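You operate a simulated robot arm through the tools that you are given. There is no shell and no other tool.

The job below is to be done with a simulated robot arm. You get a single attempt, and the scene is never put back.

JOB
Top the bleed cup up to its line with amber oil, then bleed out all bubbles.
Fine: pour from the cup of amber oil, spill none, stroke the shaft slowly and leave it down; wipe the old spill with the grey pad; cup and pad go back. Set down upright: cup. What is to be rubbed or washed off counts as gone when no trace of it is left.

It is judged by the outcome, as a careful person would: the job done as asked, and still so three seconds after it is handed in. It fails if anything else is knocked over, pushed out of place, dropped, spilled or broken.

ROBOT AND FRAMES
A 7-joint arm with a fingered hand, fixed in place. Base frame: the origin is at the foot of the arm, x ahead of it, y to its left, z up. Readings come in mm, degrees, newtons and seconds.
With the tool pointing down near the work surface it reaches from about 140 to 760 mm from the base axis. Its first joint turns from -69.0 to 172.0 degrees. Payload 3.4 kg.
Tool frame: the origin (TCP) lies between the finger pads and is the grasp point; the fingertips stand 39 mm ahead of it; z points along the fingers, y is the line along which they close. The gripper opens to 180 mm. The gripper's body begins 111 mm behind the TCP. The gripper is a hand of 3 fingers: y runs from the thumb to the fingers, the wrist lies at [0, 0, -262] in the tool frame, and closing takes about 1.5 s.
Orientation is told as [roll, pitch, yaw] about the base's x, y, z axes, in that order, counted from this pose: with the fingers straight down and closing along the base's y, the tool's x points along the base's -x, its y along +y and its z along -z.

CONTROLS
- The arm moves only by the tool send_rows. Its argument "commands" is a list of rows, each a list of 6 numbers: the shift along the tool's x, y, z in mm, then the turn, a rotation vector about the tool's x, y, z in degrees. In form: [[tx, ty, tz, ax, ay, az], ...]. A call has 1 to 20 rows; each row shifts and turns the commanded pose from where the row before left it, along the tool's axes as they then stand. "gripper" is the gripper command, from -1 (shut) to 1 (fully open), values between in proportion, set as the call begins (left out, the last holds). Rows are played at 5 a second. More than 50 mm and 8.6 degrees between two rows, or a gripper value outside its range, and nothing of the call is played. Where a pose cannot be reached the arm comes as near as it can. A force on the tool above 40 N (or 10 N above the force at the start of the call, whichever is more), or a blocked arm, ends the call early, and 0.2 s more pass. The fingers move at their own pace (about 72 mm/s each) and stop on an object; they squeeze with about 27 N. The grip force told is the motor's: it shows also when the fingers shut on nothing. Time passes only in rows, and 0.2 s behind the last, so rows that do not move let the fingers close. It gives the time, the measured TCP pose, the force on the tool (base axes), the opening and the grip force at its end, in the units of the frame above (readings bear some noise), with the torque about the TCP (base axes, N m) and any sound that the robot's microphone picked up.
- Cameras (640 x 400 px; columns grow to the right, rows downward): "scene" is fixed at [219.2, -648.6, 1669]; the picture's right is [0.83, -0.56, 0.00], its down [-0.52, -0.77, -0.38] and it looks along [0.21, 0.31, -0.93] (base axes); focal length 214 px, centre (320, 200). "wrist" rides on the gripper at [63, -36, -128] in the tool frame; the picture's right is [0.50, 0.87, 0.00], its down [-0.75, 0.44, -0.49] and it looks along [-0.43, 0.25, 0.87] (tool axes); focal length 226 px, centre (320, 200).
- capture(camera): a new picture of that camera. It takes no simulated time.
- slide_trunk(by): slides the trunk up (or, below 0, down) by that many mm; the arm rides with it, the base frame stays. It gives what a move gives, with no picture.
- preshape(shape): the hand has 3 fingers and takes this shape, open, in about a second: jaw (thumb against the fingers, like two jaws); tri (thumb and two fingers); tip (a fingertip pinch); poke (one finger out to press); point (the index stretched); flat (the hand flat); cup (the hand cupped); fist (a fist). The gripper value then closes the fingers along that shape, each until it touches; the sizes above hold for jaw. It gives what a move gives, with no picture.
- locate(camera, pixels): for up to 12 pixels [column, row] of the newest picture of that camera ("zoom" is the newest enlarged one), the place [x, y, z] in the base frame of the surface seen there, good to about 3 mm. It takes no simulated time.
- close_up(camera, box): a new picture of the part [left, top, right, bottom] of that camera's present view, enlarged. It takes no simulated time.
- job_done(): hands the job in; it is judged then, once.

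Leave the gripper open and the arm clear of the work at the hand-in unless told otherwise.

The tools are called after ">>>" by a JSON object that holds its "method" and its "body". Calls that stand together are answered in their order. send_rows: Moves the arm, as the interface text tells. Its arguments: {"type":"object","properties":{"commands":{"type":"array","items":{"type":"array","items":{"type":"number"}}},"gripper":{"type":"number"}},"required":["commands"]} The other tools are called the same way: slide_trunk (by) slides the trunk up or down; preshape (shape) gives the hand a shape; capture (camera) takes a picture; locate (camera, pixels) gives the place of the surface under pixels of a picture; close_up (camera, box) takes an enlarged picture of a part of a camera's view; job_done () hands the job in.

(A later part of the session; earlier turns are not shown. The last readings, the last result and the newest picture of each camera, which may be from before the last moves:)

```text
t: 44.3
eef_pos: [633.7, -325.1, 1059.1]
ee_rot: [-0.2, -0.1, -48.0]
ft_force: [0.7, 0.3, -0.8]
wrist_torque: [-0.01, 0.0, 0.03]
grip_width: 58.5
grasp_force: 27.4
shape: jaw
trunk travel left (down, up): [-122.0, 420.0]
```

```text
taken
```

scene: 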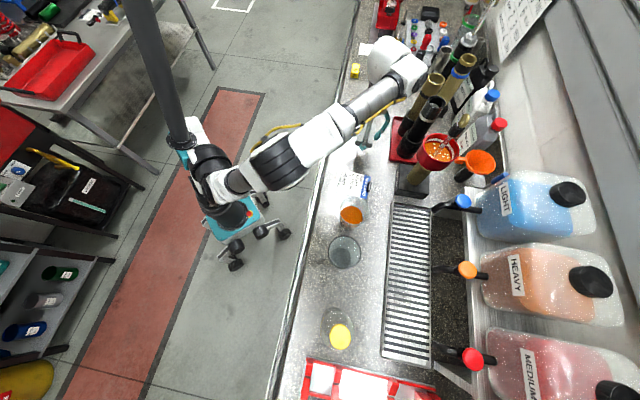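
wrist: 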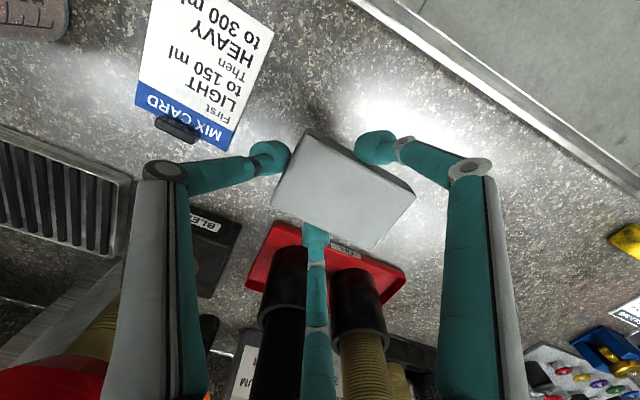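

The pad is still held. I'll turn back to yaw 42° at a higher level above the pad's home and look at the wiped area.

>>> {"method": "send_rows", "body": {"commands": [[0, 0, -20, 0, 0, -7.5], [0, 0, -20, 0, 0, -7.5], [0, 0, 0, 0, 0, -7.5], [0, 0, 0, 0, 0, -7.5], [0, 0, 0, 0, 0, -7.5], [0, 0, 0, 0, 0, -7.5], [0, 0, 0, 0, 0, -7.5], [0, 0, 0, 0, 0, -7.5], [0, 0, 0, 0, 0, -7.5], [0, 0, 0, 0, 0, -7.5], [0, 0, 0, 0, 0, -7.5], [0, 0, 0, 0, 0, -7.5], [0, 0, 0, 0, 0, 0]]}}

>>> {"method": "capture", "body": {"camera": "wrist"}}

>>> {"method": "close_up", "body": {"camera": "wrist", "box": [190, 150, 330, 290]}}

```text
t: 47.1
eef_pos: [631.3, -323.6, 1102.1]
ee_rot: [-0.2, 0.0, 42.1]
ft_force: [-0.6, -0.3, -0.7]
wrist_torque: [-0.02, 0.03, -0.02]
grip_width: 58.7
grasp_force: 27.3
shape: jaw
trunk travel left (down, up): [-122.0, 420.0]
```

```text
taken
```

wrist: 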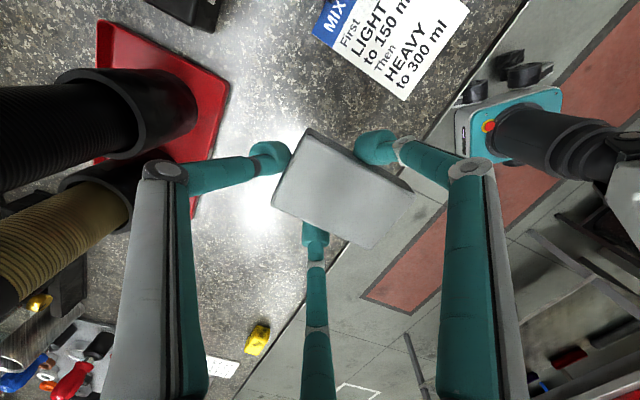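

```text
2.86 times, centred on (260, 220) of wrist
```

zoom: 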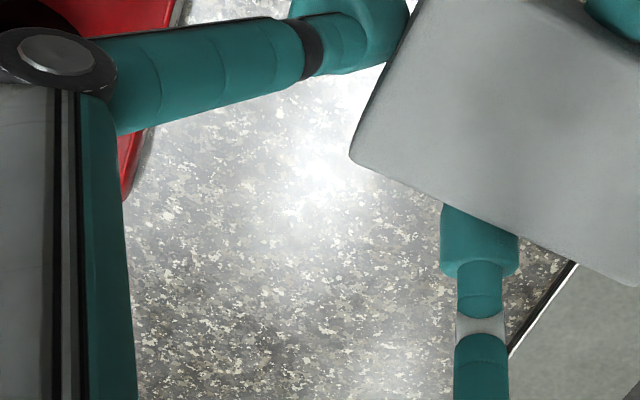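

The visible bench is clean. Part is hidden by the pad, so I'll back the hand off toward (540,-405) at a safe height and look at the wiped area with the scene camera.

>>> {"method": "send_rows", "body": {"commands": [[20, 0, -10, 0, 0, 0], [25, 0, -10, 0, 0, 0], [25, 0, -10, 0, 0, 0], [25, 0, -10, 0, 0, 0], [25, 0, 0, 0, 0, 0], [0, 0, 0, 0, 0, 0]]}}

>>> {"method": "close_up", "body": {"camera": "scene", "box": [320, 90, 420, 170]}}

>>> {"method": "capture", "body": {"camera": "wrist"}}

```text
t: 48.5
eef_pos: [541.5, -404.8, 1141.4]
ee_rot: [0.0, 0.1, 42.1]
ft_force: [-0.3, 0.1, -0.3]
wrist_torque: [0.02, 0.0, 0.0]
grip_width: 58.3
grasp_force: 27.2
shape: jaw
trunk travel left (down, up): [-122.0, 420.0]
```

```text
5.00 times, centred on (370, 130) of scene
```

zoom: 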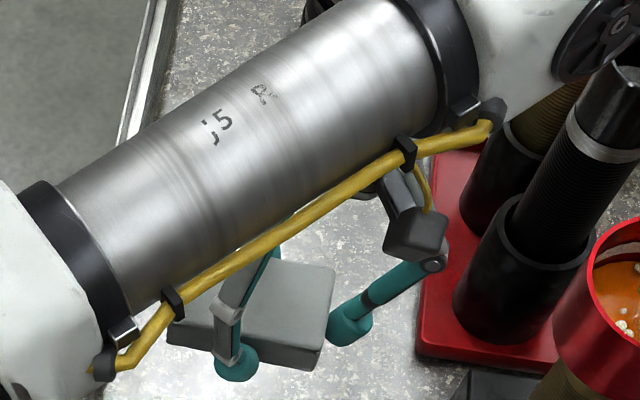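

```text
taken
```

wrist: 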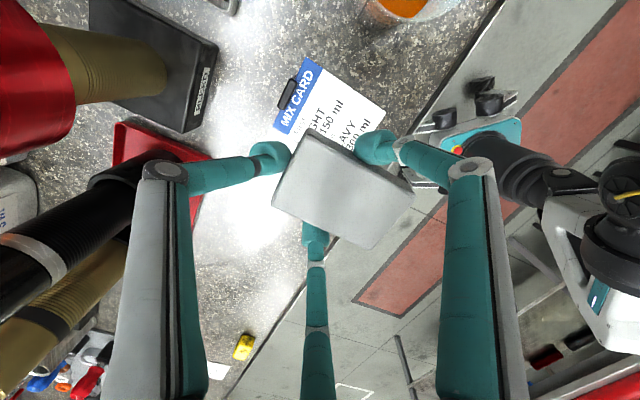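

The forearm blocks the scene view, but the wrist view shows the wiped area around (260,240). I'll enlarge it there.

>>> {"method": "close_up", "body": {"camera": "wrist", "box": [195, 160, 325, 300]}}

>>> {"method": "locate", "body": {"camera": "wrist", "pixels": [[250, 250], [280, 230], [295, 250], [285, 205], [270, 270], [240, 220]]}}

```text
2.86 times, centred on (260, 230) of wrist
```

zoom: 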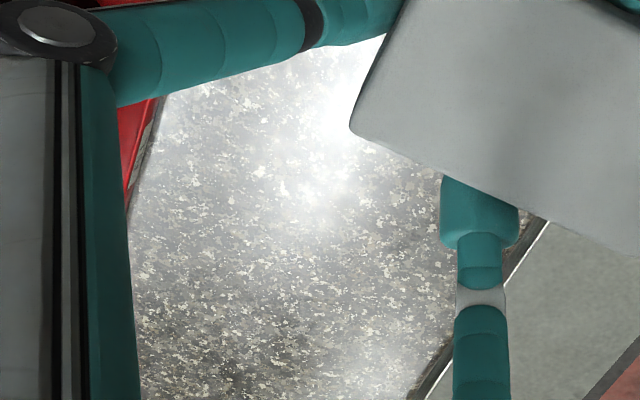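

```text
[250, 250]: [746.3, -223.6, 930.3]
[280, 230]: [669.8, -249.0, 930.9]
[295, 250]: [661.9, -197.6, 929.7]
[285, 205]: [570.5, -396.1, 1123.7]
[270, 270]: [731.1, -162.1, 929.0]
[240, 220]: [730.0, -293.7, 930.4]
```

The wiped area from x 660 to 760 is clean in the picture. Before setting the pad back, I'll measure how it now sits relative to the TCP.

>>> {"method": "locate", "body": {"camera": "wrist", "pixels": [[312, 133], [408, 192], [366, 243], [277, 198], [342, 190], [360, 162], [325, 220]]}}

>>> {"method": "close_up", "body": {"camera": "wrist", "box": [230, 100, 440, 270]}}

```text
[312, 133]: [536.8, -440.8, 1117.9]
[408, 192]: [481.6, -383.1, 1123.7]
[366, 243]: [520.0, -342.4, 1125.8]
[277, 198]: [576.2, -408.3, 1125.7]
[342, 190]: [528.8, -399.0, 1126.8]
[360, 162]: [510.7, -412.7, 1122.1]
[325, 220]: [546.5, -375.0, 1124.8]
```

```text
2.35 times, centred on (335, 185) of wrist
```

zoom: 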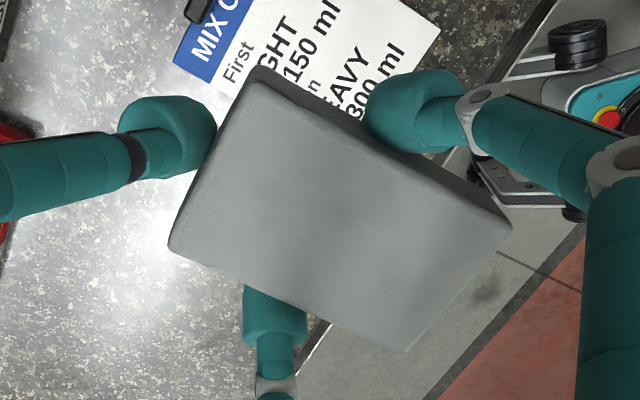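

The pad sits at (-12.8,+11.1) mm from the TCP, square to its old heading. So the TCP target is (618.3,-335.3) with contact near z 974. I'll move there and lower gently.

>>> {"method": "send_rows", "body": {"commands": [[-26, 0, 5, 0, 0, 0], [-26, 0, 15, 0, 0, 0], [-26, 0, 20, 0, 0, 0], [-25.6, 0, 25, 0, 0, 0], [0, 0, 30, 0, 0, 0], [0, 0, 30, 0, 0, 0], [0, 0, 25, 0, 0, 0], [0, 0, 10, 0, 0, 0], [0, 0, 0, 0, 0, 0]]}}

```text
t: 50.5
eef_pos: [620.6, -334.5, 982.1]
ee_rot: [-0.1, 0.0, 42.0]
ft_force: [0.1, -0.3, -0.5]
wrist_torque: [0.03, 0.03, 0.01]
grip_width: 58.3
grasp_force: 26.8
shape: jaw
trunk travel left (down, up): [-122.0, 420.0]
```

I'm 8 mm above contact and 2 mm off. I'll correct that and touch down slowly.

>>> {"method": "send_rows", "body": {"commands": [[2, 0.8, 3, 0, 0, 0], [0, 0, 2, 0, 0, 0], [0, 0, 1.5, 0, 0, 0], [0, 0, 1, 0, 0, 0], [0, 0, 0, 0, 0, 0]]}}

```text
t: 51.7
eef_pos: [617.4, -334.9, 974.2]
ee_rot: [-0.2, -0.1, 42.0]
ft_force: [0.3, -0.2, -0.2]
wrist_torque: [-0.01, -0.01, 0.01]
grip_width: 58.1
grasp_force: 27.2
shape: jaw
trunk travel left (down, up): [-122.0, 420.0]
```

>>> {"method": "send_rows", "body": {"commands": [[0, 0, 1, 0, 0, 0], [0, 0, 1, 0, 0, 0], [0, 0, 0, 0, 0, 0]]}}

>>> {"method": "capture", "body": {"camera": "wrist"}}

```text
t: 52.5
eef_pos: [617.5, -337.1, 972.7]
ee_rot: [-0.2, 0.1, 42.1]
ft_force: [-0.1, -0.8, 1.3]
wrist_torque: [0.08, 0.02, 0.0]
grip_width: 58.0
grasp_force: 27.3
shape: jaw
trunk travel left (down, up): [-122.0, 420.0]
```

```text
taken
```

wrist: 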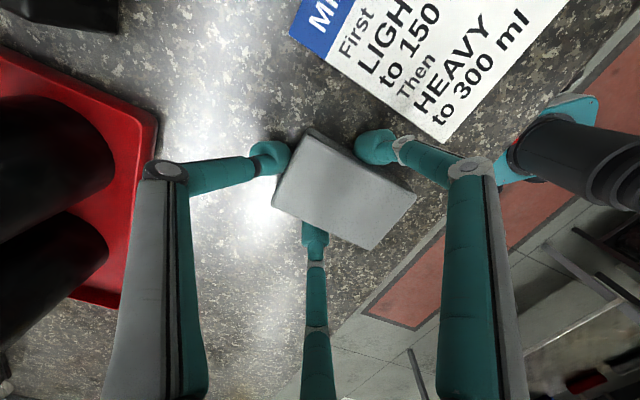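

Light contact at z≈973. I'll check the pad's position before letting go.

>>> {"method": "locate", "body": {"camera": "wrist", "pixels": [[312, 133], [408, 192], [366, 243], [277, 198], [342, 190], [290, 208], [395, 200]]}}

```text
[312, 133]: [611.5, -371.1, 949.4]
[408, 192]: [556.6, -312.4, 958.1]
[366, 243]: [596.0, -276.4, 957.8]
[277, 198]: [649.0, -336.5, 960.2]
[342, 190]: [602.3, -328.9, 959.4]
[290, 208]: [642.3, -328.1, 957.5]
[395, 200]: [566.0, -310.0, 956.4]
```

The pad is within 3 mm of its old place. I'll press 1 mm more and open the fingers to 130 mm.

>>> {"method": "send_rows", "body": {"commands": [[0, 0, 1, 0, 0, 0], [0, 0, 0, 0, 0, 0]]}}

>>> {"method": "send_rows", "body": {"commands": [[0, 0, 0, 0, 0, 0], [0, 0, 0, 0, 0, 0], [0, 0, 0, 0, 0, 0], [0, 0, 0, 0, 0, 0], [0, 0, 0, 0, 0, 0]], "gripper": 0.4}}

>>> {"method": "capture", "body": {"camera": "wrist"}}

```text
t: 53.1
eef_pos: [616.2, -335.7, 972.7]
ee_rot: [-0.2, -0.1, 42.0]
ft_force: [2.4, -1.8, 6.2]
wrist_torque: [0.0, -0.05, 0.01]
grip_width: 58.3
grasp_force: 27.1
shape: jaw
trunk travel left (down, up): [-122.0, 420.0]
```

```text
t: 54.3
eef_pos: [616.8, -335.6, 971.5]
ee_rot: [-0.2, 0.0, 42.1]
ft_force: [-0.2, -0.5, 0.4]
wrist_torque: [-0.01, -0.02, -0.01]
grip_width: 125.4
grasp_force: 0.0
shape: jaw
trunk travel left (down, up): [-122.0, 420.0]
```

```text
taken
```

wrist: 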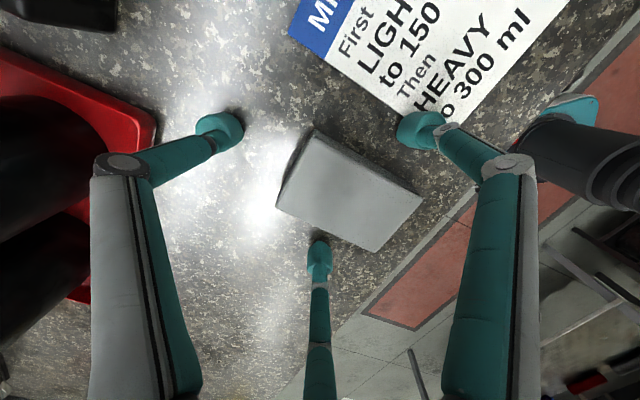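

The pad is released, standing free of all three fingers. I lift straight up and look at it and the wiped area.

>>> {"method": "send_rows", "body": {"commands": [[0, 0, -15, 0, 0, 0], [0, 0, -30, 0, 0, 0], [0, 0, -40, 0, 0, 0], [0, 0, -45, 0, 0, 0], [0, 0, 0, 0, 0, 0]]}}

>>> {"method": "capture", "body": {"camera": "wrist"}}

>>> {"method": "close_up", "body": {"camera": "wrist", "box": [190, 80, 420, 280]}}

```text
t: 55.5
eef_pos: [617.8, -335.5, 1097.4]
ee_rot: [-0.2, 0.1, 42.0]
ft_force: [0.1, -0.3, -0.7]
wrist_torque: [0.01, -0.01, 0.03]
grip_width: 125.7
grasp_force: 0.0
shape: jaw
trunk travel left (down, up): [-122.0, 420.0]
```

```text
taken
```

wrist: 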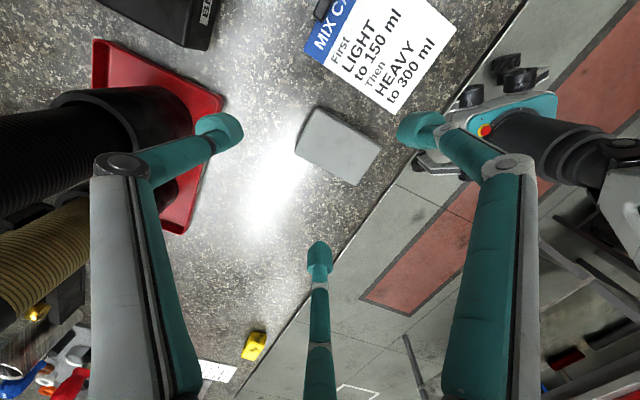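

```text
2.00 times, centred on (305, 180) of wrist
```

zoom: 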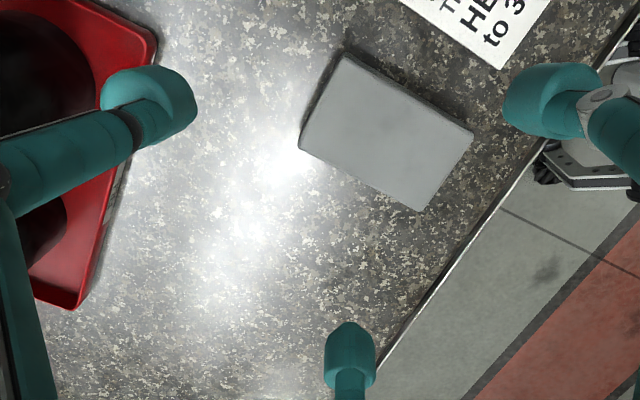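

The bench shows no trace of the spill and the pad is back in place. Next is the cup. I plan a top-down grip near its rim with the gap between the fingers as the pouring side, and I need to know the obstacles behind the bleed cup. I'll measure the containers, taps, wall and bottles.

>>> {"method": "capture", "body": {"camera": "scene"}}

>>> {"method": "locate", "body": {"camera": "scene", "pixels": [[462, 201], [480, 195], [505, 175], [540, 205], [568, 193], [500, 180], [530, 120], [560, 140], [520, 160], [478, 162], [467, 270], [495, 265]]}}

>>> {"method": "locate", "body": {"camera": "scene", "pixels": [[345, 237], [331, 250], [344, 268], [358, 262], [437, 80], [430, 92], [445, 100], [428, 105], [436, 76], [520, 30], [505, 220], [480, 215]]}}

```text
taken
```

scene: 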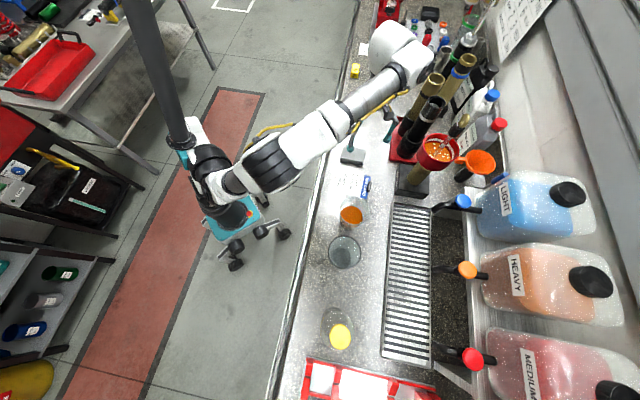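

```text
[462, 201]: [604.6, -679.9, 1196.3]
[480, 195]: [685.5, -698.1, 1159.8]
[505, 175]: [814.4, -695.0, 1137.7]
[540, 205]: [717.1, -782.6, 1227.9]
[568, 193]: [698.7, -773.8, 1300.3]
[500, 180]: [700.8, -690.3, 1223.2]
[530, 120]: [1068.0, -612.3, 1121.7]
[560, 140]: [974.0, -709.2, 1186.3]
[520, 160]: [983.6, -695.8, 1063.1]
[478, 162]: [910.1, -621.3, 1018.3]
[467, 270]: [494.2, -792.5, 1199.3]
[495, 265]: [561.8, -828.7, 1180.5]
```

```text
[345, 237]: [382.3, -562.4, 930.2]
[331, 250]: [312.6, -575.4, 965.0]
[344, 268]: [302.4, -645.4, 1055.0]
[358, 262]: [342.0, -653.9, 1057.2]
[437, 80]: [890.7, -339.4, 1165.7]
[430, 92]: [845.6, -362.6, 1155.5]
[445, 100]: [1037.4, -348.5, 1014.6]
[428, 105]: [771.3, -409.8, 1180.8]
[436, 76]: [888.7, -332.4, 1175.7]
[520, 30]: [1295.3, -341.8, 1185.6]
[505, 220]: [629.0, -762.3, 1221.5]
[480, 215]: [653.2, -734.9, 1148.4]
```

The LIGHT container's front is at y≈-690 with its top near z 1228, and the tubes to the left reach ≈1181. A pour with the beaker on the far side, pointing outward at about -27° azimuth, clears both. I'll rise and move over the amber beaker at z≈1200, turning to yaw 11° so that a gap between fingers faces the empty beaker.

>>> {"method": "send_rows", "body": {"commands": [[0, 0, -30, 0, 0, 0], [0, 0, -30, 0, 0, 0], [33.4, -1.8, -12, 0, 0, 0], [33.4, -1.8, -12, 0, 0, 0], [33.4, -1.8, -12, 0, 0, 0], [33.4, -1.8, -10, 0, 0, 0], [33.4, -1.8, 0, 0, 0, 0], [33.4, -1.8, 0, 0, 0, 0], [33.4, -1.8, 0, 0, 0, 0], [33.4, -1.8, 0, 0, 0, 0], [0, 0, 0, 0, 0, 7.75], [0, 0, 0, 0, 0, 7.75], [0, 0, 0, 0, 0, 7.75], [0, 0, 0, 0, 0, 7.75], [0, 0, 0, 0, 0, 0]], "gripper": 0.6}}

>>> {"method": "capture", "body": {"camera": "wrist"}}

>>> {"method": "capture", "body": {"camera": "scene"}}

```text
t: 58.7
eef_pos: [426.9, -524.1, 1207.5]
ee_rot: [-0.2, -0.2, 10.9]
ft_force: [-0.1, 0.1, -0.7]
wrist_torque: [0.02, 0.0, 0.04]
grip_width: 143.6
grasp_force: 0.1
shape: jaw
trunk travel left (down, up): [-122.0, 420.0]
```

```text
taken
```

wrist: 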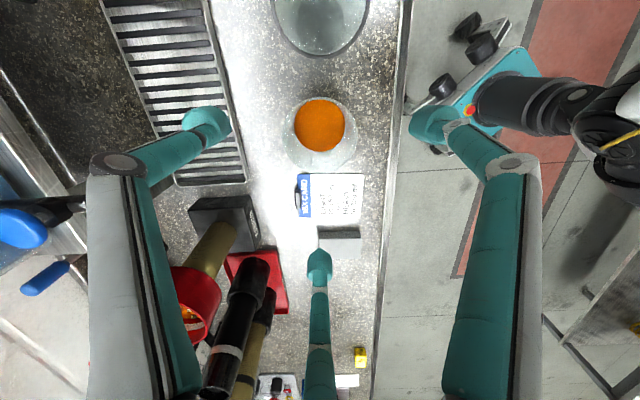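

```text
taken
```

scene: 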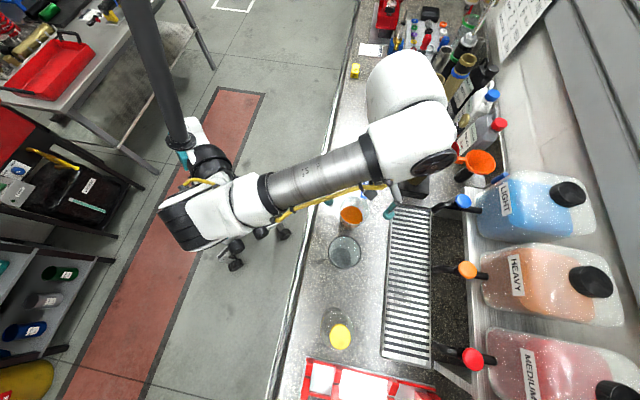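

The hand is over the beaker, whose rim I see around (322,132). I'll enlarge it and measure its rim and oil to align precisely.

>>> {"method": "close_up", "body": {"camera": "wrist", "box": [265, 80, 385, 190]}}

```text
3.64 times, centred on (325, 135) of wrist
```

zoom: 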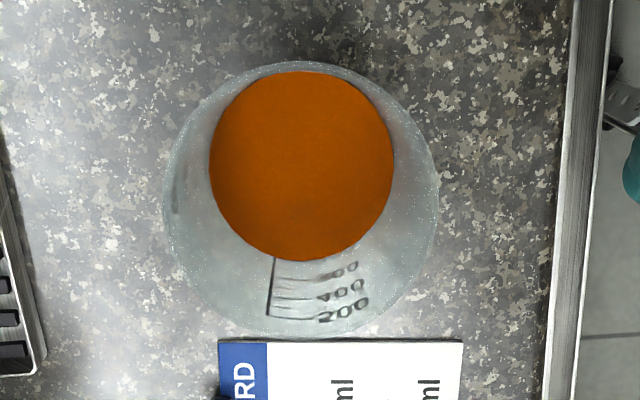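

The beaker's centre is within 2 mm of the hand's axis and its rim radius is 46 mm. The fingers, open to 144 mm, clear the rim by about 26 mm. I'll descend to TCP z≈1028 around the beaker.

>>> {"method": "send_rows", "body": {"commands": [[0.5, -2, 25, 0, 0, 0], [0, 0, 30, 0, 0, 0], [0, 0, 30, 0, 0, 0], [0, 0, 25, 0, 0, 0], [0, 0, 20, 0, 0, 0], [0, 0, 20, 0, 0, 0], [0, 0, 15, 0, 0, 0], [0, 0, 10, 0, 0, 0], [0, 0, 5, 0, 0, 0], [0, 0, 0, 0, 0, 0]]}}

>>> {"method": "capture", "body": {"camera": "wrist"}}

>>> {"method": "close_up", "body": {"camera": "scene", "box": [300, 160, 430, 280]}}

```text
t: 60.9
eef_pos: [429.0, -527.1, 1026.6]
ee_rot: [-0.2, -0.1, 11.0]
ft_force: [0.6, -0.2, -0.2]
wrist_torque: [0.01, 0.0, -0.02]
grip_width: 143.7
grasp_force: 0.0
shape: jaw
trunk travel left (down, up): [-122.0, 420.0]
```

```text
taken
```

wrist: 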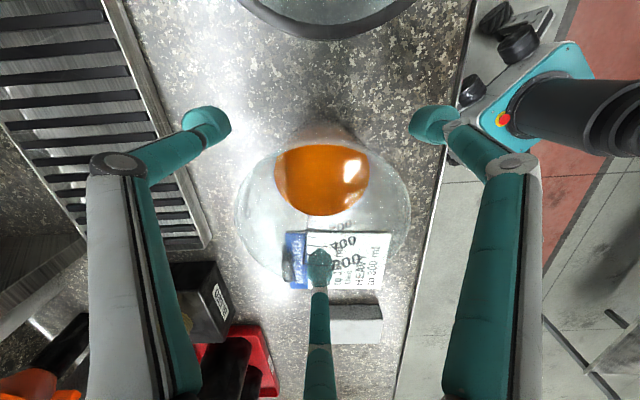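

```text
3.33 times, centred on (365, 220) of scene
```

zoom: 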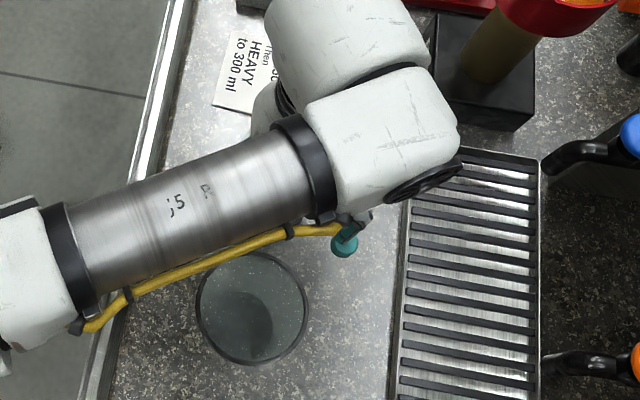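

The three fingers stand around the beaker evenly. I'll close on it now.

>>> {"method": "send_rows", "body": {"commands": [[0, 0, 0, 0, 0, 0], [0, 0, 0, 0, 0, 0], [0, 0, 0, 0, 0, 0], [0, 0, 0, 0, 0, 0], [0, 0, 0, 0, 0, 0], [0, 0, 0, 0, 0, 0], [0, 0, 0, 0, 0, 0], [0, 0, 0, 0, 0, 0]], "gripper": -1.0}}

>>> {"method": "capture", "body": {"camera": "wrist"}}

```text
t: 62.7
eef_pos: [428.6, -528.0, 1025.3]
ee_rot: [-0.1, -0.1, 10.9]
ft_force: [-0.2, 0.1, 0.4]
wrist_torque: [-0.04, -0.03, -0.02]
grip_width: 73.1
grasp_force: 27.0
shape: jaw
trunk travel left (down, up): [-122.0, 420.0]
```

```text
taken
```

wrist: 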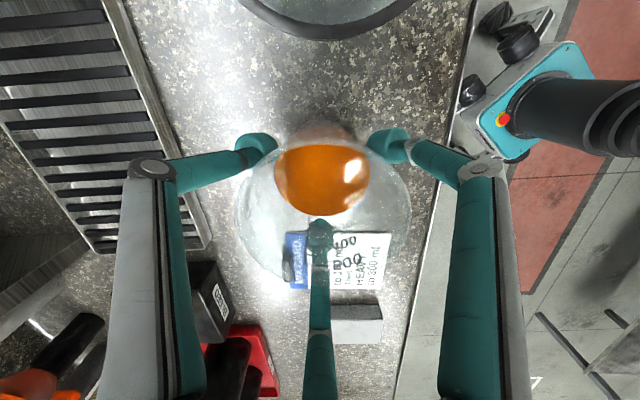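

The grip closed at 73 mm with 27 N and the beaker stayed centred. I'll lift slowly 30 mm and check that it comes along.

>>> {"method": "send_rows", "body": {"commands": [[0, 0, -3, 0, 0, 0], [0, 0, -7, 0, 0, 0], [0, 0, -10, 0, 0, 0], [0, 0, -10, 0, 0, 0], [0, 0, 0, 0, 0, 0]]}}

>>> {"method": "capture", "body": {"camera": "wrist"}}

```text
t: 63.9
eef_pos: [428.6, -527.4, 1057.7]
ee_rot: [-0.2, 0.0, 11.0]
ft_force: [-0.4, 1.4, -3.8]
wrist_torque: [-0.02, 0.0, 0.02]
grip_width: 73.0
grasp_force: 27.4
shape: jaw
trunk travel left (down, up): [-122.0, 420.0]
```

```text
taken
```

wrist: 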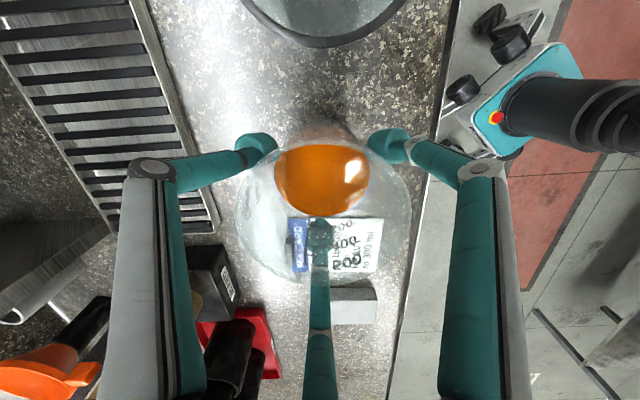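

The beaker lifts cleanly with a weight of about 3.8 N. Next I slide the trunk up 200 mm so the beaker gets above the shaft's height.

>>> {"method": "slide_trunk", "body": {"by": 200}}

>>> {"method": "capture", "body": {"camera": "wrist"}}

```text
t: 66.0
eef_pos: [429.5, -527.5, 1256.8]
ee_rot: [-0.1, 0.1, 11.0]
ft_force: [0.0, 0.1, -2.3]
wrist_torque: [-0.03, 0.01, -0.02]
grip_width: 73.1
grasp_force: 27.2
shape: jaw
trunk travel left (down, up): [-322.0, 220.0]
```

```text
taken
```

wrist: 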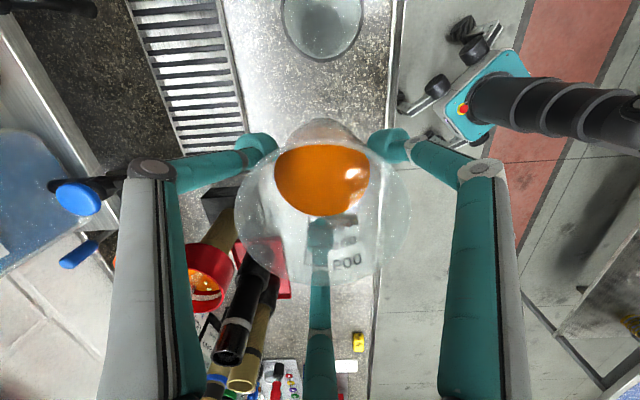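

Now I raise the beaker to z≈1430, shift it to about (480,-450), and turn the hand to yaw 63°, all slowly.

>>> {"method": "send_rows", "body": {"commands": [[-3, 3, -8, 0, 0, 0], [-5.5, 5.5, -15, 0, 0, 0], [-5.5, 5.5, -15, 0, 0, 0], [-5.5, 5.5, -15, 0, 0, 0], [-5.5, 5.5, -15, 0, 0, 0], [-5.5, 5.5, -15, 0, 0, 0], [-5.5, 5.5, -15, 0, 0, 0], [-5.5, 5.5, -15, 0, 0, 0], [-5.5, 5.5, -15, 0, 0, 0], [-5.5, 5.5, -15, 0, 0, 0], [-5.5, 5.5, -15, 0, 0, 0], [-5.5, 5.5, -15, 0, 0, 0], [-2, 4, -5, 0, 0, 0], [0, 0, 0, 0, 0, 0]]}}

>>> {"method": "send_rows", "body": {"commands": [[0, 0, 0, 0, 0, -4], [0, 0, 0, 0, 0, -6], [0, 0, 0, 0, 0, -6], [0, 0, 0, 0, 0, -6], [0, 0, 0, 0, 0, -6], [0, 0, 0, 0, 0, -6], [0, 0, 0, 0, 0, -6], [0, 0, 0, 0, 0, -6], [0, 0, 0, 0, 0, -6], [0, 0, 0, 0, 0, 0]]}}

>>> {"method": "capture", "body": {"camera": "scene"}}

>>> {"method": "capture", "body": {"camera": "wrist"}}

```text
t: 69.0
eef_pos: [477.7, -446.1, 1428.7]
ee_rot: [-0.2, -0.3, 11.1]
ft_force: [-0.1, -0.2, -1.8]
wrist_torque: [0.01, -0.01, 0.01]
grip_width: 72.8
grasp_force: 26.8
shape: jaw
out of reach, approached as far as the arm can: row 13
trunk travel left (down, up): [-322.0, 220.0]
```

```text
t: 71.2
eef_pos: [477.3, -447.4, 1428.0]
ee_rot: [-0.5, -0.1, 63.1]
ft_force: [-0.5, -0.1, -2.5]
wrist_torque: [-0.02, 0.01, 0.0]
grip_width: 72.9
grasp_force: 26.7
shape: jaw
trunk travel left (down, up): [-322.0, 220.0]
```

```text
taken
```

scene: 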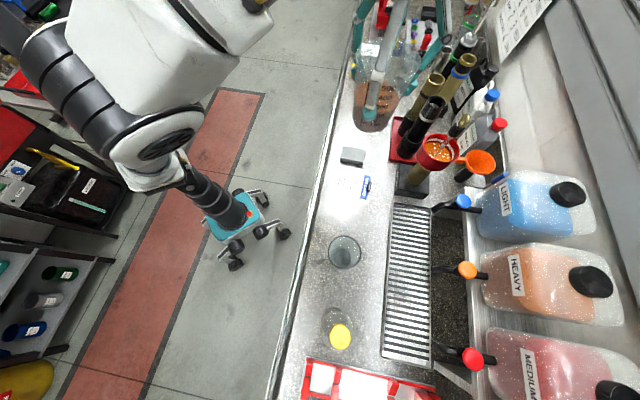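

```text
taken
```

wrist: 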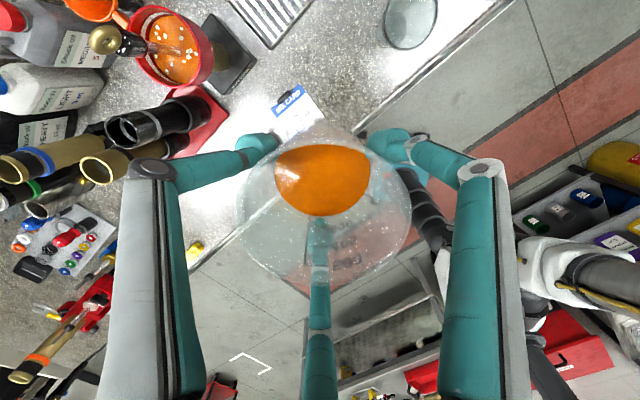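

I'm at (477,-447,1428), yaw 63°, with the beaker upright and the oil calm. I'll tilt the beaker 38° toward the robot in small steps, well short of the ≈57° where oil would reach the lip.

>>> {"method": "send_rows", "body": {"commands": [[0, 0, 0, 1, 0, 0], [0, 0, 0, 2, 0, 0], [0, 0, 0, 2.5, 0, 0], [0, 0, 0, 2.5, 0, 0], [0, 0, 0, 2.5, 0, 0], [0, 0, 0, 2.5, 0, 0], [0, 0, 0, 2.5, 0, 0], [0, 0, 0, 2.5, 0, 0], [0, 0, 0, 1.5, 0, 0], [0, 0, 0, 0.5, 0, 0], [0, 0, 0, 0, 0, 0]]}}

>>> {"method": "capture", "body": {"camera": "wrist"}}

>>> {"method": "capture", "body": {"camera": "scene"}}

```text
t: 73.6
eef_pos: [477.4, -448.7, 1429.7]
ee_rot: [-20.2, 0.1, 63.0]
ft_force: [0.7, 0.6, -3.0]
wrist_torque: [-0.02, 0.02, 0.02]
grip_width: 73.1
grasp_force: 26.3
shape: jaw
trunk travel left (down, up): [-322.0, 220.0]
```

```text
taken
```

wrist: 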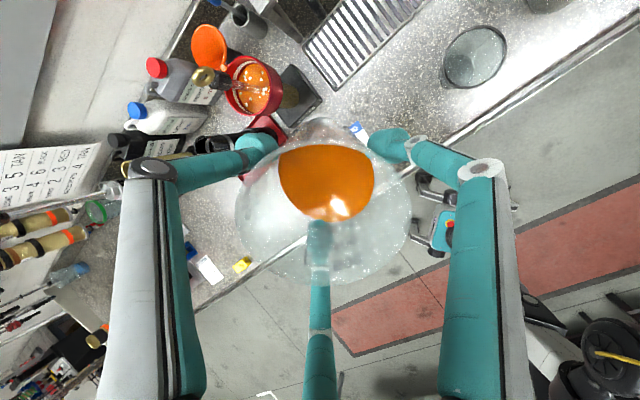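

```text
taken
```

scene: 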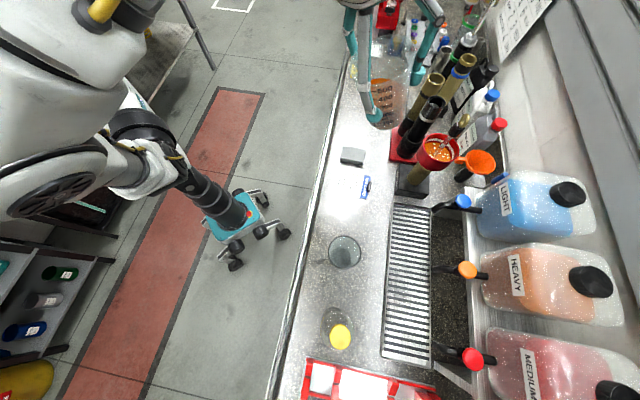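

Tilt is 20° and the tool now points outward at -27° azimuth as planned. I'll continue to 40°.

>>> {"method": "send_rows", "body": {"commands": [[0, 0, 0, 1, 0, 0], [0, 0, 0, 2, 0, 0], [0, 0, 0, 2.5, 0, 0], [0, 0, 0, 2.5, 0, 0], [0, 0, 0, 2.5, 0, 0], [0, 0, 0, 2.5, 0, 0], [0, 0, 0, 2.5, 0, 0], [0, 0, 0, 2.5, 0, 0], [0, 0, 0, 1.5, 0, 0], [0, 0, 0, 0.5, 0, 0], [0, 0, 0, 0, 0, 0]]}}

>>> {"method": "capture", "body": {"camera": "wrist"}}

```text
t: 76.0
eef_pos: [476.6, -449.0, 1430.2]
ee_rot: [-40.1, 0.1, 63.0]
ft_force: [0.1, 1.5, -2.5]
wrist_torque: [0.03, 0.01, 0.02]
grip_width: 72.8
grasp_force: 27.2
shape: jaw
trunk travel left (down, up): [-322.0, 220.0]
```

```text
taken
```

wrist: 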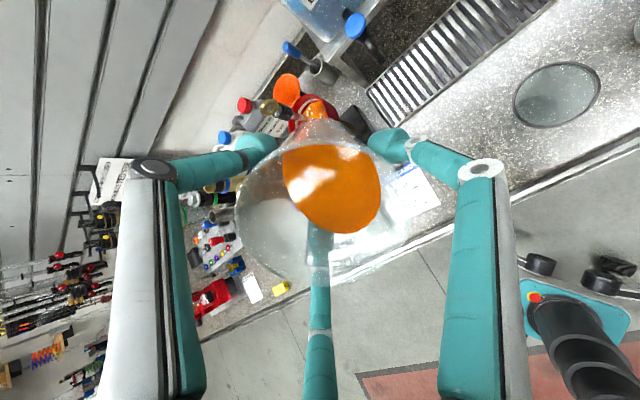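

Tilt is 40° and the oil is still well inside the rim. I'll move outward along -27° azimuth at z≈1430, with the beaker's bottom ≈45 mm above the knob; first half now.

>>> {"method": "send_rows", "body": {"commands": [[-0.4, -3.8, 3.2, 0, 0, 0], [-0.8, -7.7, 6.4, 0, 0, 0], [-1.2, -11.5, 9.65, 0, 0, 0], [-1.2, -11.5, 9.65, 0, 0, 0], [-1.2, -11.5, 9.65, 0, 0, 0], [-1.2, -11.5, 9.65, 0, 0, 0], [-1.2, -11.5, 9.65, 0, 0, 0], [-1.2, -11.5, 9.65, 0, 0, 0], [-1.2, -11.5, 9.65, 0, 0, 0], [-1.2, -11.5, 9.65, 0, 0, 0], [-1.2, -11.5, 9.65, 0, 0, 0], [-0.8, -7.7, 6.4, 0, 0, 0], [-0.4, -3.8, 3.2, 0, 0, 0], [0, 0, 0, 0, 0, 0]]}}

>>> {"method": "capture", "body": {"camera": "scene"}}

>>> {"method": "capture", "body": {"camera": "wrist"}}

```text
t: 79.0
eef_pos: [630.6, -511.2, 1429.9]
ee_rot: [-40.2, 0.1, 63.0]
ft_force: [-0.5, -0.5, -1.6]
wrist_torque: [0.02, 0.05, 0.01]
grip_width: 72.5
grasp_force: 26.8
shape: jaw
trunk travel left (down, up): [-322.0, 220.0]
```

```text
taken
```

scene: 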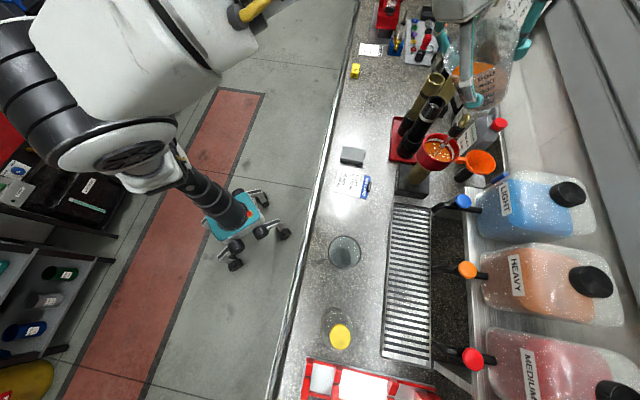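

```text
taken
```

wrist: 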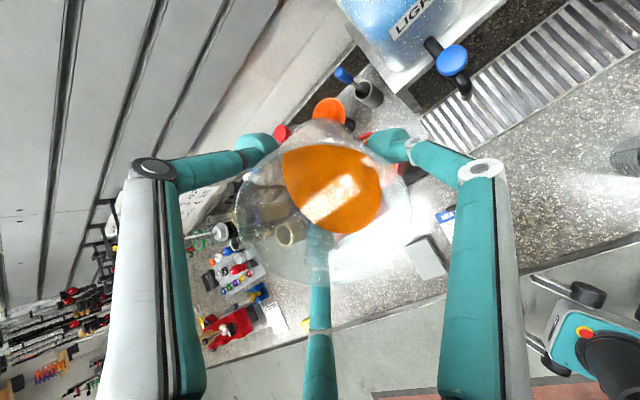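

The beaker is halfway out and steady. Before moving farther I'll check how close the wall and the grey panel behind are at this height.

>>> {"method": "locate", "body": {"camera": "scene", "pixels": [[560, 30], [590, 90], [620, 160], [545, 80], [575, 120], [530, 60], [600, 140], [635, 60]]}}

>>> {"method": "locate", "body": {"camera": "wrist", "pixels": [[200, 60], [120, 60], [240, 100], [50, 60], [280, 60], [330, 110], [290, 130]]}}

```text
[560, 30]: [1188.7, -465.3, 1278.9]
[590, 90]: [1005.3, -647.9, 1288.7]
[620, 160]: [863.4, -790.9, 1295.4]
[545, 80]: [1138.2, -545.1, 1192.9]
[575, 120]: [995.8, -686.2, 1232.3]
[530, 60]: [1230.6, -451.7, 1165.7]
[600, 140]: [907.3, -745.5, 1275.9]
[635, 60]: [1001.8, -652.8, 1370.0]
```

```text
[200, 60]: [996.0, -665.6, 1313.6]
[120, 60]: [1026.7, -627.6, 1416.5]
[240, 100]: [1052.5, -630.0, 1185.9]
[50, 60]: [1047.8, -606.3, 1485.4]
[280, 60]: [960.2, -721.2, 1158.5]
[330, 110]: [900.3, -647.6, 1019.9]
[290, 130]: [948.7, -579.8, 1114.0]
```

The wall plane is about 120 mm beyond the beaker's farthest point, so there is room. I continue outward to the approach point at about (780,-575), still at z≈1430.

>>> {"method": "send_rows", "body": {"commands": [[-0.4, -3.8, 3.2, 0, 0, 0], [-0.8, -7.7, 6.4, 0, 0, 0], [-1.0, -11.5, 9.65, 0, 0, 0], [-1.0, -11.5, 9.65, 0, 0, 0], [-1.0, -11.5, 9.65, 0, 0, 0], [-1.0, -11.5, 9.65, 0, 0, 0], [-1.0, -11.5, 9.65, 0, 0, 0], [-1.0, -11.5, 9.65, 0, 0, 0], [-1.0, -11.5, 9.65, 0, 0, 0], [-1.0, -11.5, 9.65, 0, 0, 0], [-1.0, -11.5, 9.65, 0, 0, 0], [-0.8, -6.1, 5.1, 0, 0, 0], [-0.4, -3.8, 3.2, 0, 0, 0], [0, 0, 0, 0, 0, 0]]}}

>>> {"method": "capture", "body": {"camera": "scene"}}

>>> {"method": "capture", "body": {"camera": "wrist"}}

```text
t: 82.0
eef_pos: [731.6, -548.4, 1435.2]
ee_rot: [-40.7, 0.5, 63.6]
ft_force: [0.5, 0.8, -2.5]
wrist_torque: [0.03, 0.05, 0.0]
grip_width: 72.4
grasp_force: 26.2
shape: jaw
out of reach, approached as far as the arm can: row 9, 10, 11, 12, 13
trunk travel left (down, up): [-322.0, 220.0]
```

```text
taken
```

scene: 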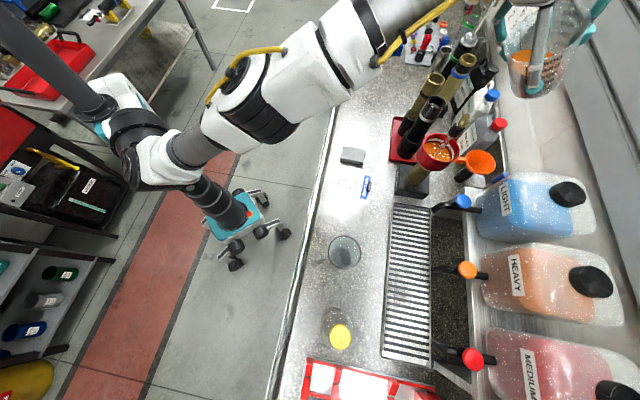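

```text
taken
```

wrist: 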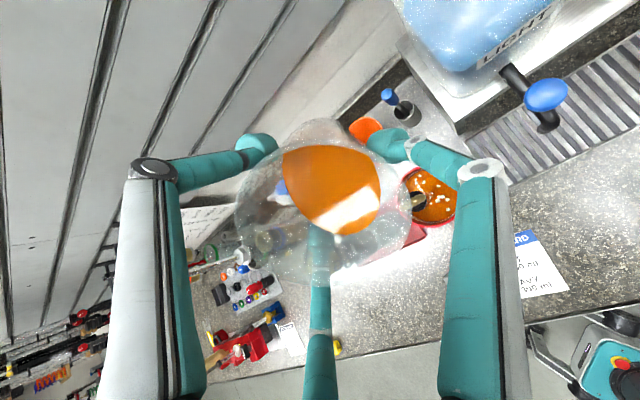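

The arm is at its reach limit at this height and tilt, with the TCP 29 mm past the shaft and the beaker's bottom ≈50 mm above the knob. More tilt and a better shoulder height will add reach. I'll back up 45 mm first and then raise the trunk 70 mm.

>>> {"method": "send_rows", "body": {"commands": [[0, 3.8, -3.2, 0, 0, 0], [0, 7.7, -6.4, 0, 0, 0], [0, 9.6, -8, 0, 0, 0], [0, 7.7, -6.4, 0, 0, 0], [0, 3.8, -3.2, 0, 0, 0], [0, 0, 0, 0, 0, 0]]}}

>>> {"method": "slide_trunk", "body": {"by": 70}}

```text
t: 83.4
eef_pos: [694.1, -534.3, 1429.2]
ee_rot: [-40.2, 0.1, 63.0]
ft_force: [0.0, 0.0, -1.8]
wrist_torque: [0.05, 0.05, 0.01]
grip_width: 72.0
grasp_force: 26.1
shape: jaw
trunk travel left (down, up): [-322.0, 220.0]
```

```text
t: 84.5
eef_pos: [694.9, -536.2, 1498.7]
ee_rot: [-40.2, 0.1, 62.9]
ft_force: [0.9, -0.2, -3.2]
wrist_torque: [0.06, 0.06, 0.0]
grip_width: 72.1
grasp_force: 27.2
shape: jaw
trunk travel left (down, up): [-392.0, 150.0]
```

The beaker is steady at z≈1499. I'll check the grip picture, since the width drifted from 73.1 to 72.1 mm.

>>> {"method": "capture", "body": {"camera": "wrist"}}

>>> {"method": "capture", "body": {"camera": "scene"}}

```text
taken
```

wrist: 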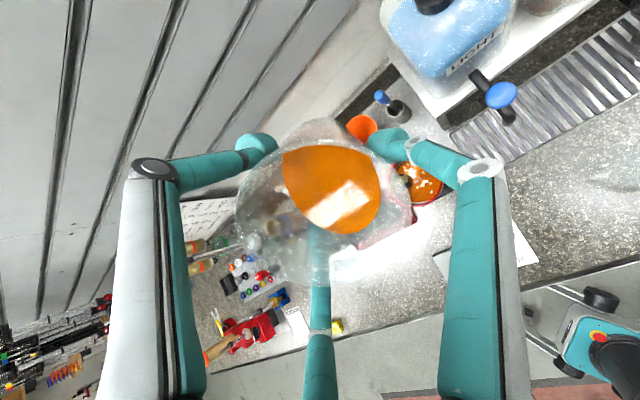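

```text
taken
```

scene: 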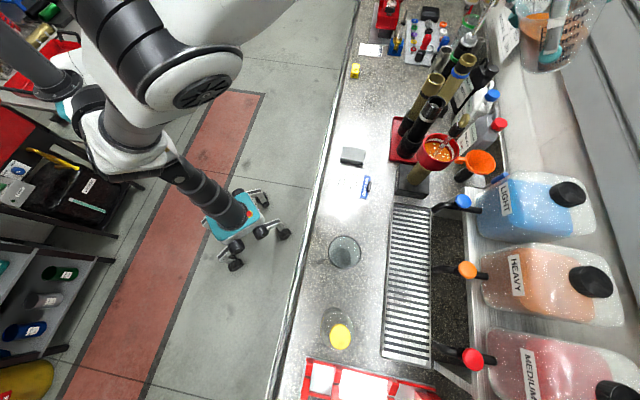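

The rim sits in the same place in the wrist view, so there is no slip. I lower the arm 88 mm to z≈1410, still above the knob by 40+ mm, then tilt to 50°.

>>> {"method": "send_rows", "body": {"commands": [[0, 5, 6, 0, 0, 0], [0, 9.4, 11.2, 0, 0, 0], [0, 9.4, 11.2, 0, 0, 0], [0, 9.4, 11.2, 0, 0, 0], [0, 9.4, 11.2, 0, 0, 0], [0, 9.4, 11.2, 0, 0, 0], [0, 4.6, 5.4, 0, 0, 0], [0, 0, 0, 0, 0, 0]]}}

>>> {"method": "send_rows", "body": {"commands": [[0, 0, 0, 1, 0, 0], [0, 0, 0, 2, 0, 0], [0, 0, 0, 2, 0, 0], [0, 0, 0, 2, 0, 0], [0, 0, 0, 2, 0, 0], [0, 0, 0, 1, 0, 0], [0, 0, 0, 0, 0, 0]]}}

>>> {"method": "capture", "body": {"camera": "wrist"}}

```text
t: 86.3
eef_pos: [694.1, -535.5, 1412.2]
ee_rot: [-40.1, 0.1, 63.0]
ft_force: [-0.3, -0.5, -2.6]
wrist_torque: [0.0, 0.06, 0.0]
grip_width: 72.3
grasp_force: 26.9
shape: jaw
trunk travel left (down, up): [-392.0, 150.0]
```

```text
t: 87.9
eef_pos: [695.3, -534.9, 1411.0]
ee_rot: [-50.0, 0.0, 62.9]
ft_force: [0.5, -0.6, -2.4]
wrist_torque: [-0.01, 0.05, 0.0]
grip_width: 72.5
grasp_force: 26.8
shape: jaw
trunk travel left (down, up): [-392.0, 150.0]
```

```text
taken
```

wrist: 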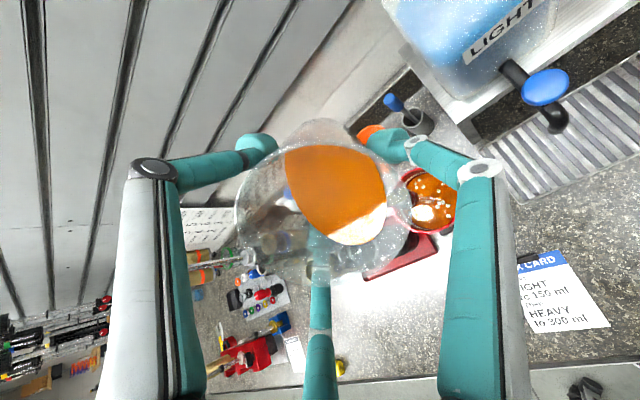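

Tilt is 50°, with the oil edge at about (374,240), roughly 20 mm below the lip seen at (387,259). That matches my estimate. I'll tilt 4° more and then move outward gently 91 mm.

>>> {"method": "send_rows", "body": {"commands": [[0, 0, 0, 1, 0, 0], [0, 0, 0, 1.5, 0, 0], [0, 0, 0, 1, 0, 0], [0, 0, 0, 0.5, 0, 0], [0, 0, 0, 0, 0, 0], [0, -1.8, 2.4, 0, 0, 0], [-0.3, -3.5, 4.9, 0, 0, 0], [-0.4, -4.7, 6.5, 0, 0, 0], [-0.4, -5.3, 7.3, 0, 0, 0], [-0.4, -5.9, 8.1, 0, 0, 0], [-0.4, -5.9, 8.1, 0, 0, 0], [-0.4, -5.9, 8.1, 0, 0, 0], [-0.4, -5.9, 8.1, 0, 0, 0], [-0.4, -4.7, 6.5, 0, 0, 0], [-0.3, -3.5, 4.9, 0, 0, 0], [0, -1.8, 2.4, 0, 0, 0], [0, 0, 0, 0, 0, 0]]}}

>>> {"method": "capture", "body": {"camera": "wrist"}}

>>> {"method": "capture", "body": {"camera": "scene"}}

```text
t: 91.5
eef_pos: [771.7, -570.8, 1412.5]
ee_rot: [-54.1, 0.1, 63.1]
ft_force: [0.1, 0.1, -1.0]
wrist_torque: [0.02, 0.07, 0.03]
grip_width: 72.3
grasp_force: 26.7
shape: jaw
trunk travel left (down, up): [-392.0, 150.0]
```

```text
taken
```

wrist: 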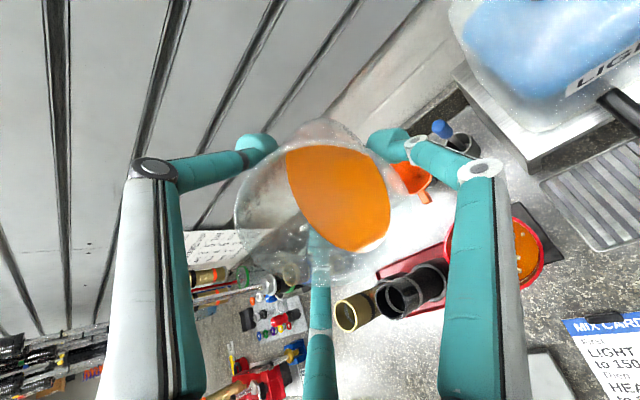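

```text
taken
```

scene: 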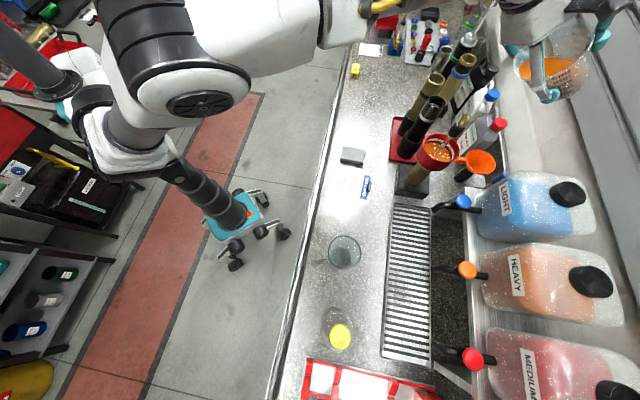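

I'm now 75 mm beyond the shaft axis with the lip about 25 mm past the axis on the far side. I'll move 6 mm more outward, then lower with the trunk by 80 mm first and check the clearance.

>>> {"method": "send_rows", "body": {"commands": [[0, -1.2, 1.6, 0, 0, 0], [0, -2.4, 3.3, 0, 0, 0], [0, 0, 0, 0, 0, 0]]}}

>>> {"method": "slide_trunk", "body": {"by": -80}}

>>> {"method": "capture", "body": {"camera": "wrist"}}

>>> {"method": "capture", "body": {"camera": "scene"}}

```text
t: 92.3
eef_pos: [775.2, -573.2, 1412.8]
ee_rot: [-54.1, 0.1, 63.0]
ft_force: [-0.1, 0.0, -3.2]
wrist_torque: [0.03, 0.02, -0.02]
grip_width: 72.3
grasp_force: 27.1
shape: jaw
trunk travel left (down, up): [-392.0, 150.0]
```

```text
t: 93.5
eef_pos: [776.6, -572.2, 1333.5]
ee_rot: [-54.2, 0.1, 63.0]
ft_force: [-0.6, 0.5, -1.6]
wrist_torque: [0.06, 0.08, 0.03]
grip_width: 72.2
grasp_force: 27.0
shape: jaw
trunk travel left (down, up): [-312.0, 230.0]
```

```text
taken
```

wrist: 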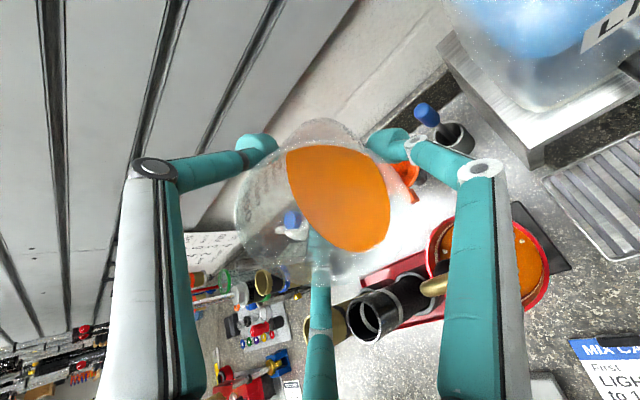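

```text
taken
```

scene: 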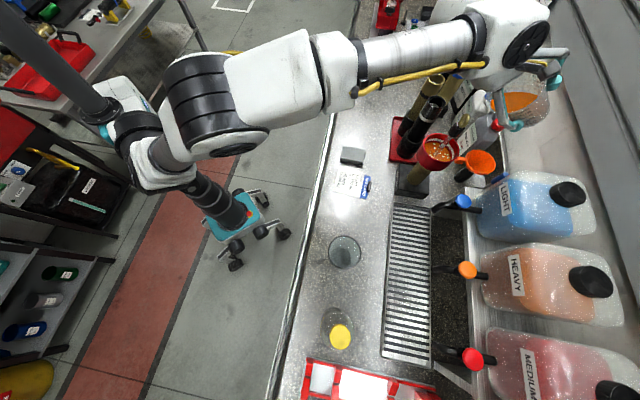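

The knob appears at (432,285) in the wrist view, between the two lower fingers as intended. I'll measure it and the visible part of the bleed cup to confirm the alignment.

>>> {"method": "locate", "body": {"camera": "wrist", "pixels": [[432, 286], [424, 288], [442, 278], [440, 245], [515, 225], [545, 275], [525, 310], [520, 260], [433, 230], [360, 310], [400, 300]]}}

>>> {"method": "close_up", "body": {"camera": "wrist", "box": [340, 180, 580, 340]}}

```text
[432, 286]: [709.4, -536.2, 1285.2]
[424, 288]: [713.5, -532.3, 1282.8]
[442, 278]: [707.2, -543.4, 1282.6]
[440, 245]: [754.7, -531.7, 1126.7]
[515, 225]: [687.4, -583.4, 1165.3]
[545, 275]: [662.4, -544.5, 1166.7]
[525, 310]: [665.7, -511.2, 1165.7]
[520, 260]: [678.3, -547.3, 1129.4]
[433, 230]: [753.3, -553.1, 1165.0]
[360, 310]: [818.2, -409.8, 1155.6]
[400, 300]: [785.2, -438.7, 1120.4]
```

```text
2.50 times, centred on (460, 260) of wrist
```

zoom: 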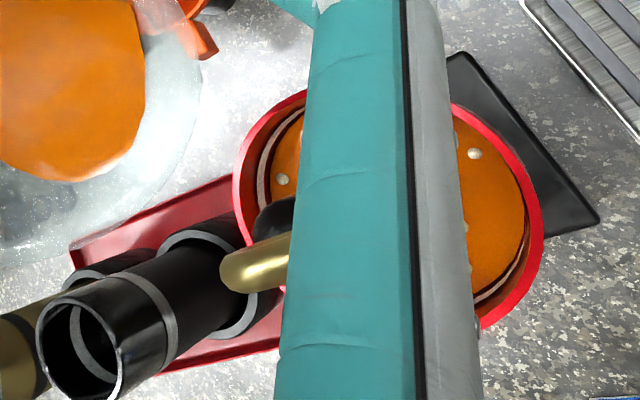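

The knob is at (709,-537) and the bleed cup's centre about (707,-537). The lip is therefore about 28 mm past the axis on the far side and centred sideways. I lower the trunk 65 mm more.

>>> {"method": "slide_trunk", "body": {"by": -40}}

>>> {"method": "capture", "body": {"camera": "wrist"}}

```text
t: 94.3
eef_pos: [774.6, -572.3, 1293.8]
ee_rot: [-54.3, 0.0, 62.9]
ft_force: [-0.9, 0.1, -2.1]
wrist_torque: [0.03, 0.08, -0.03]
grip_width: 72.3
grasp_force: 27.1
shape: jaw
trunk travel left (down, up): [-272.0, 270.0]
```

```text
taken
```

wrist: 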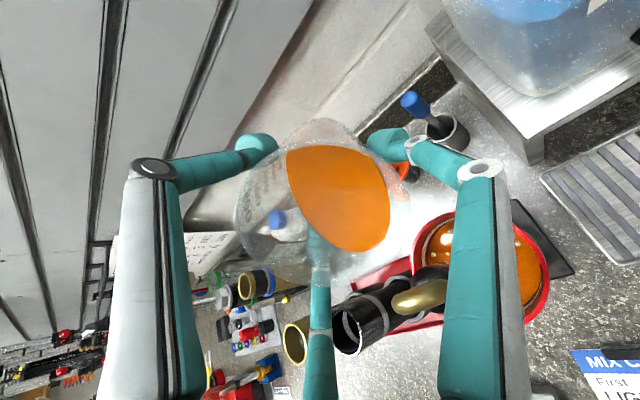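

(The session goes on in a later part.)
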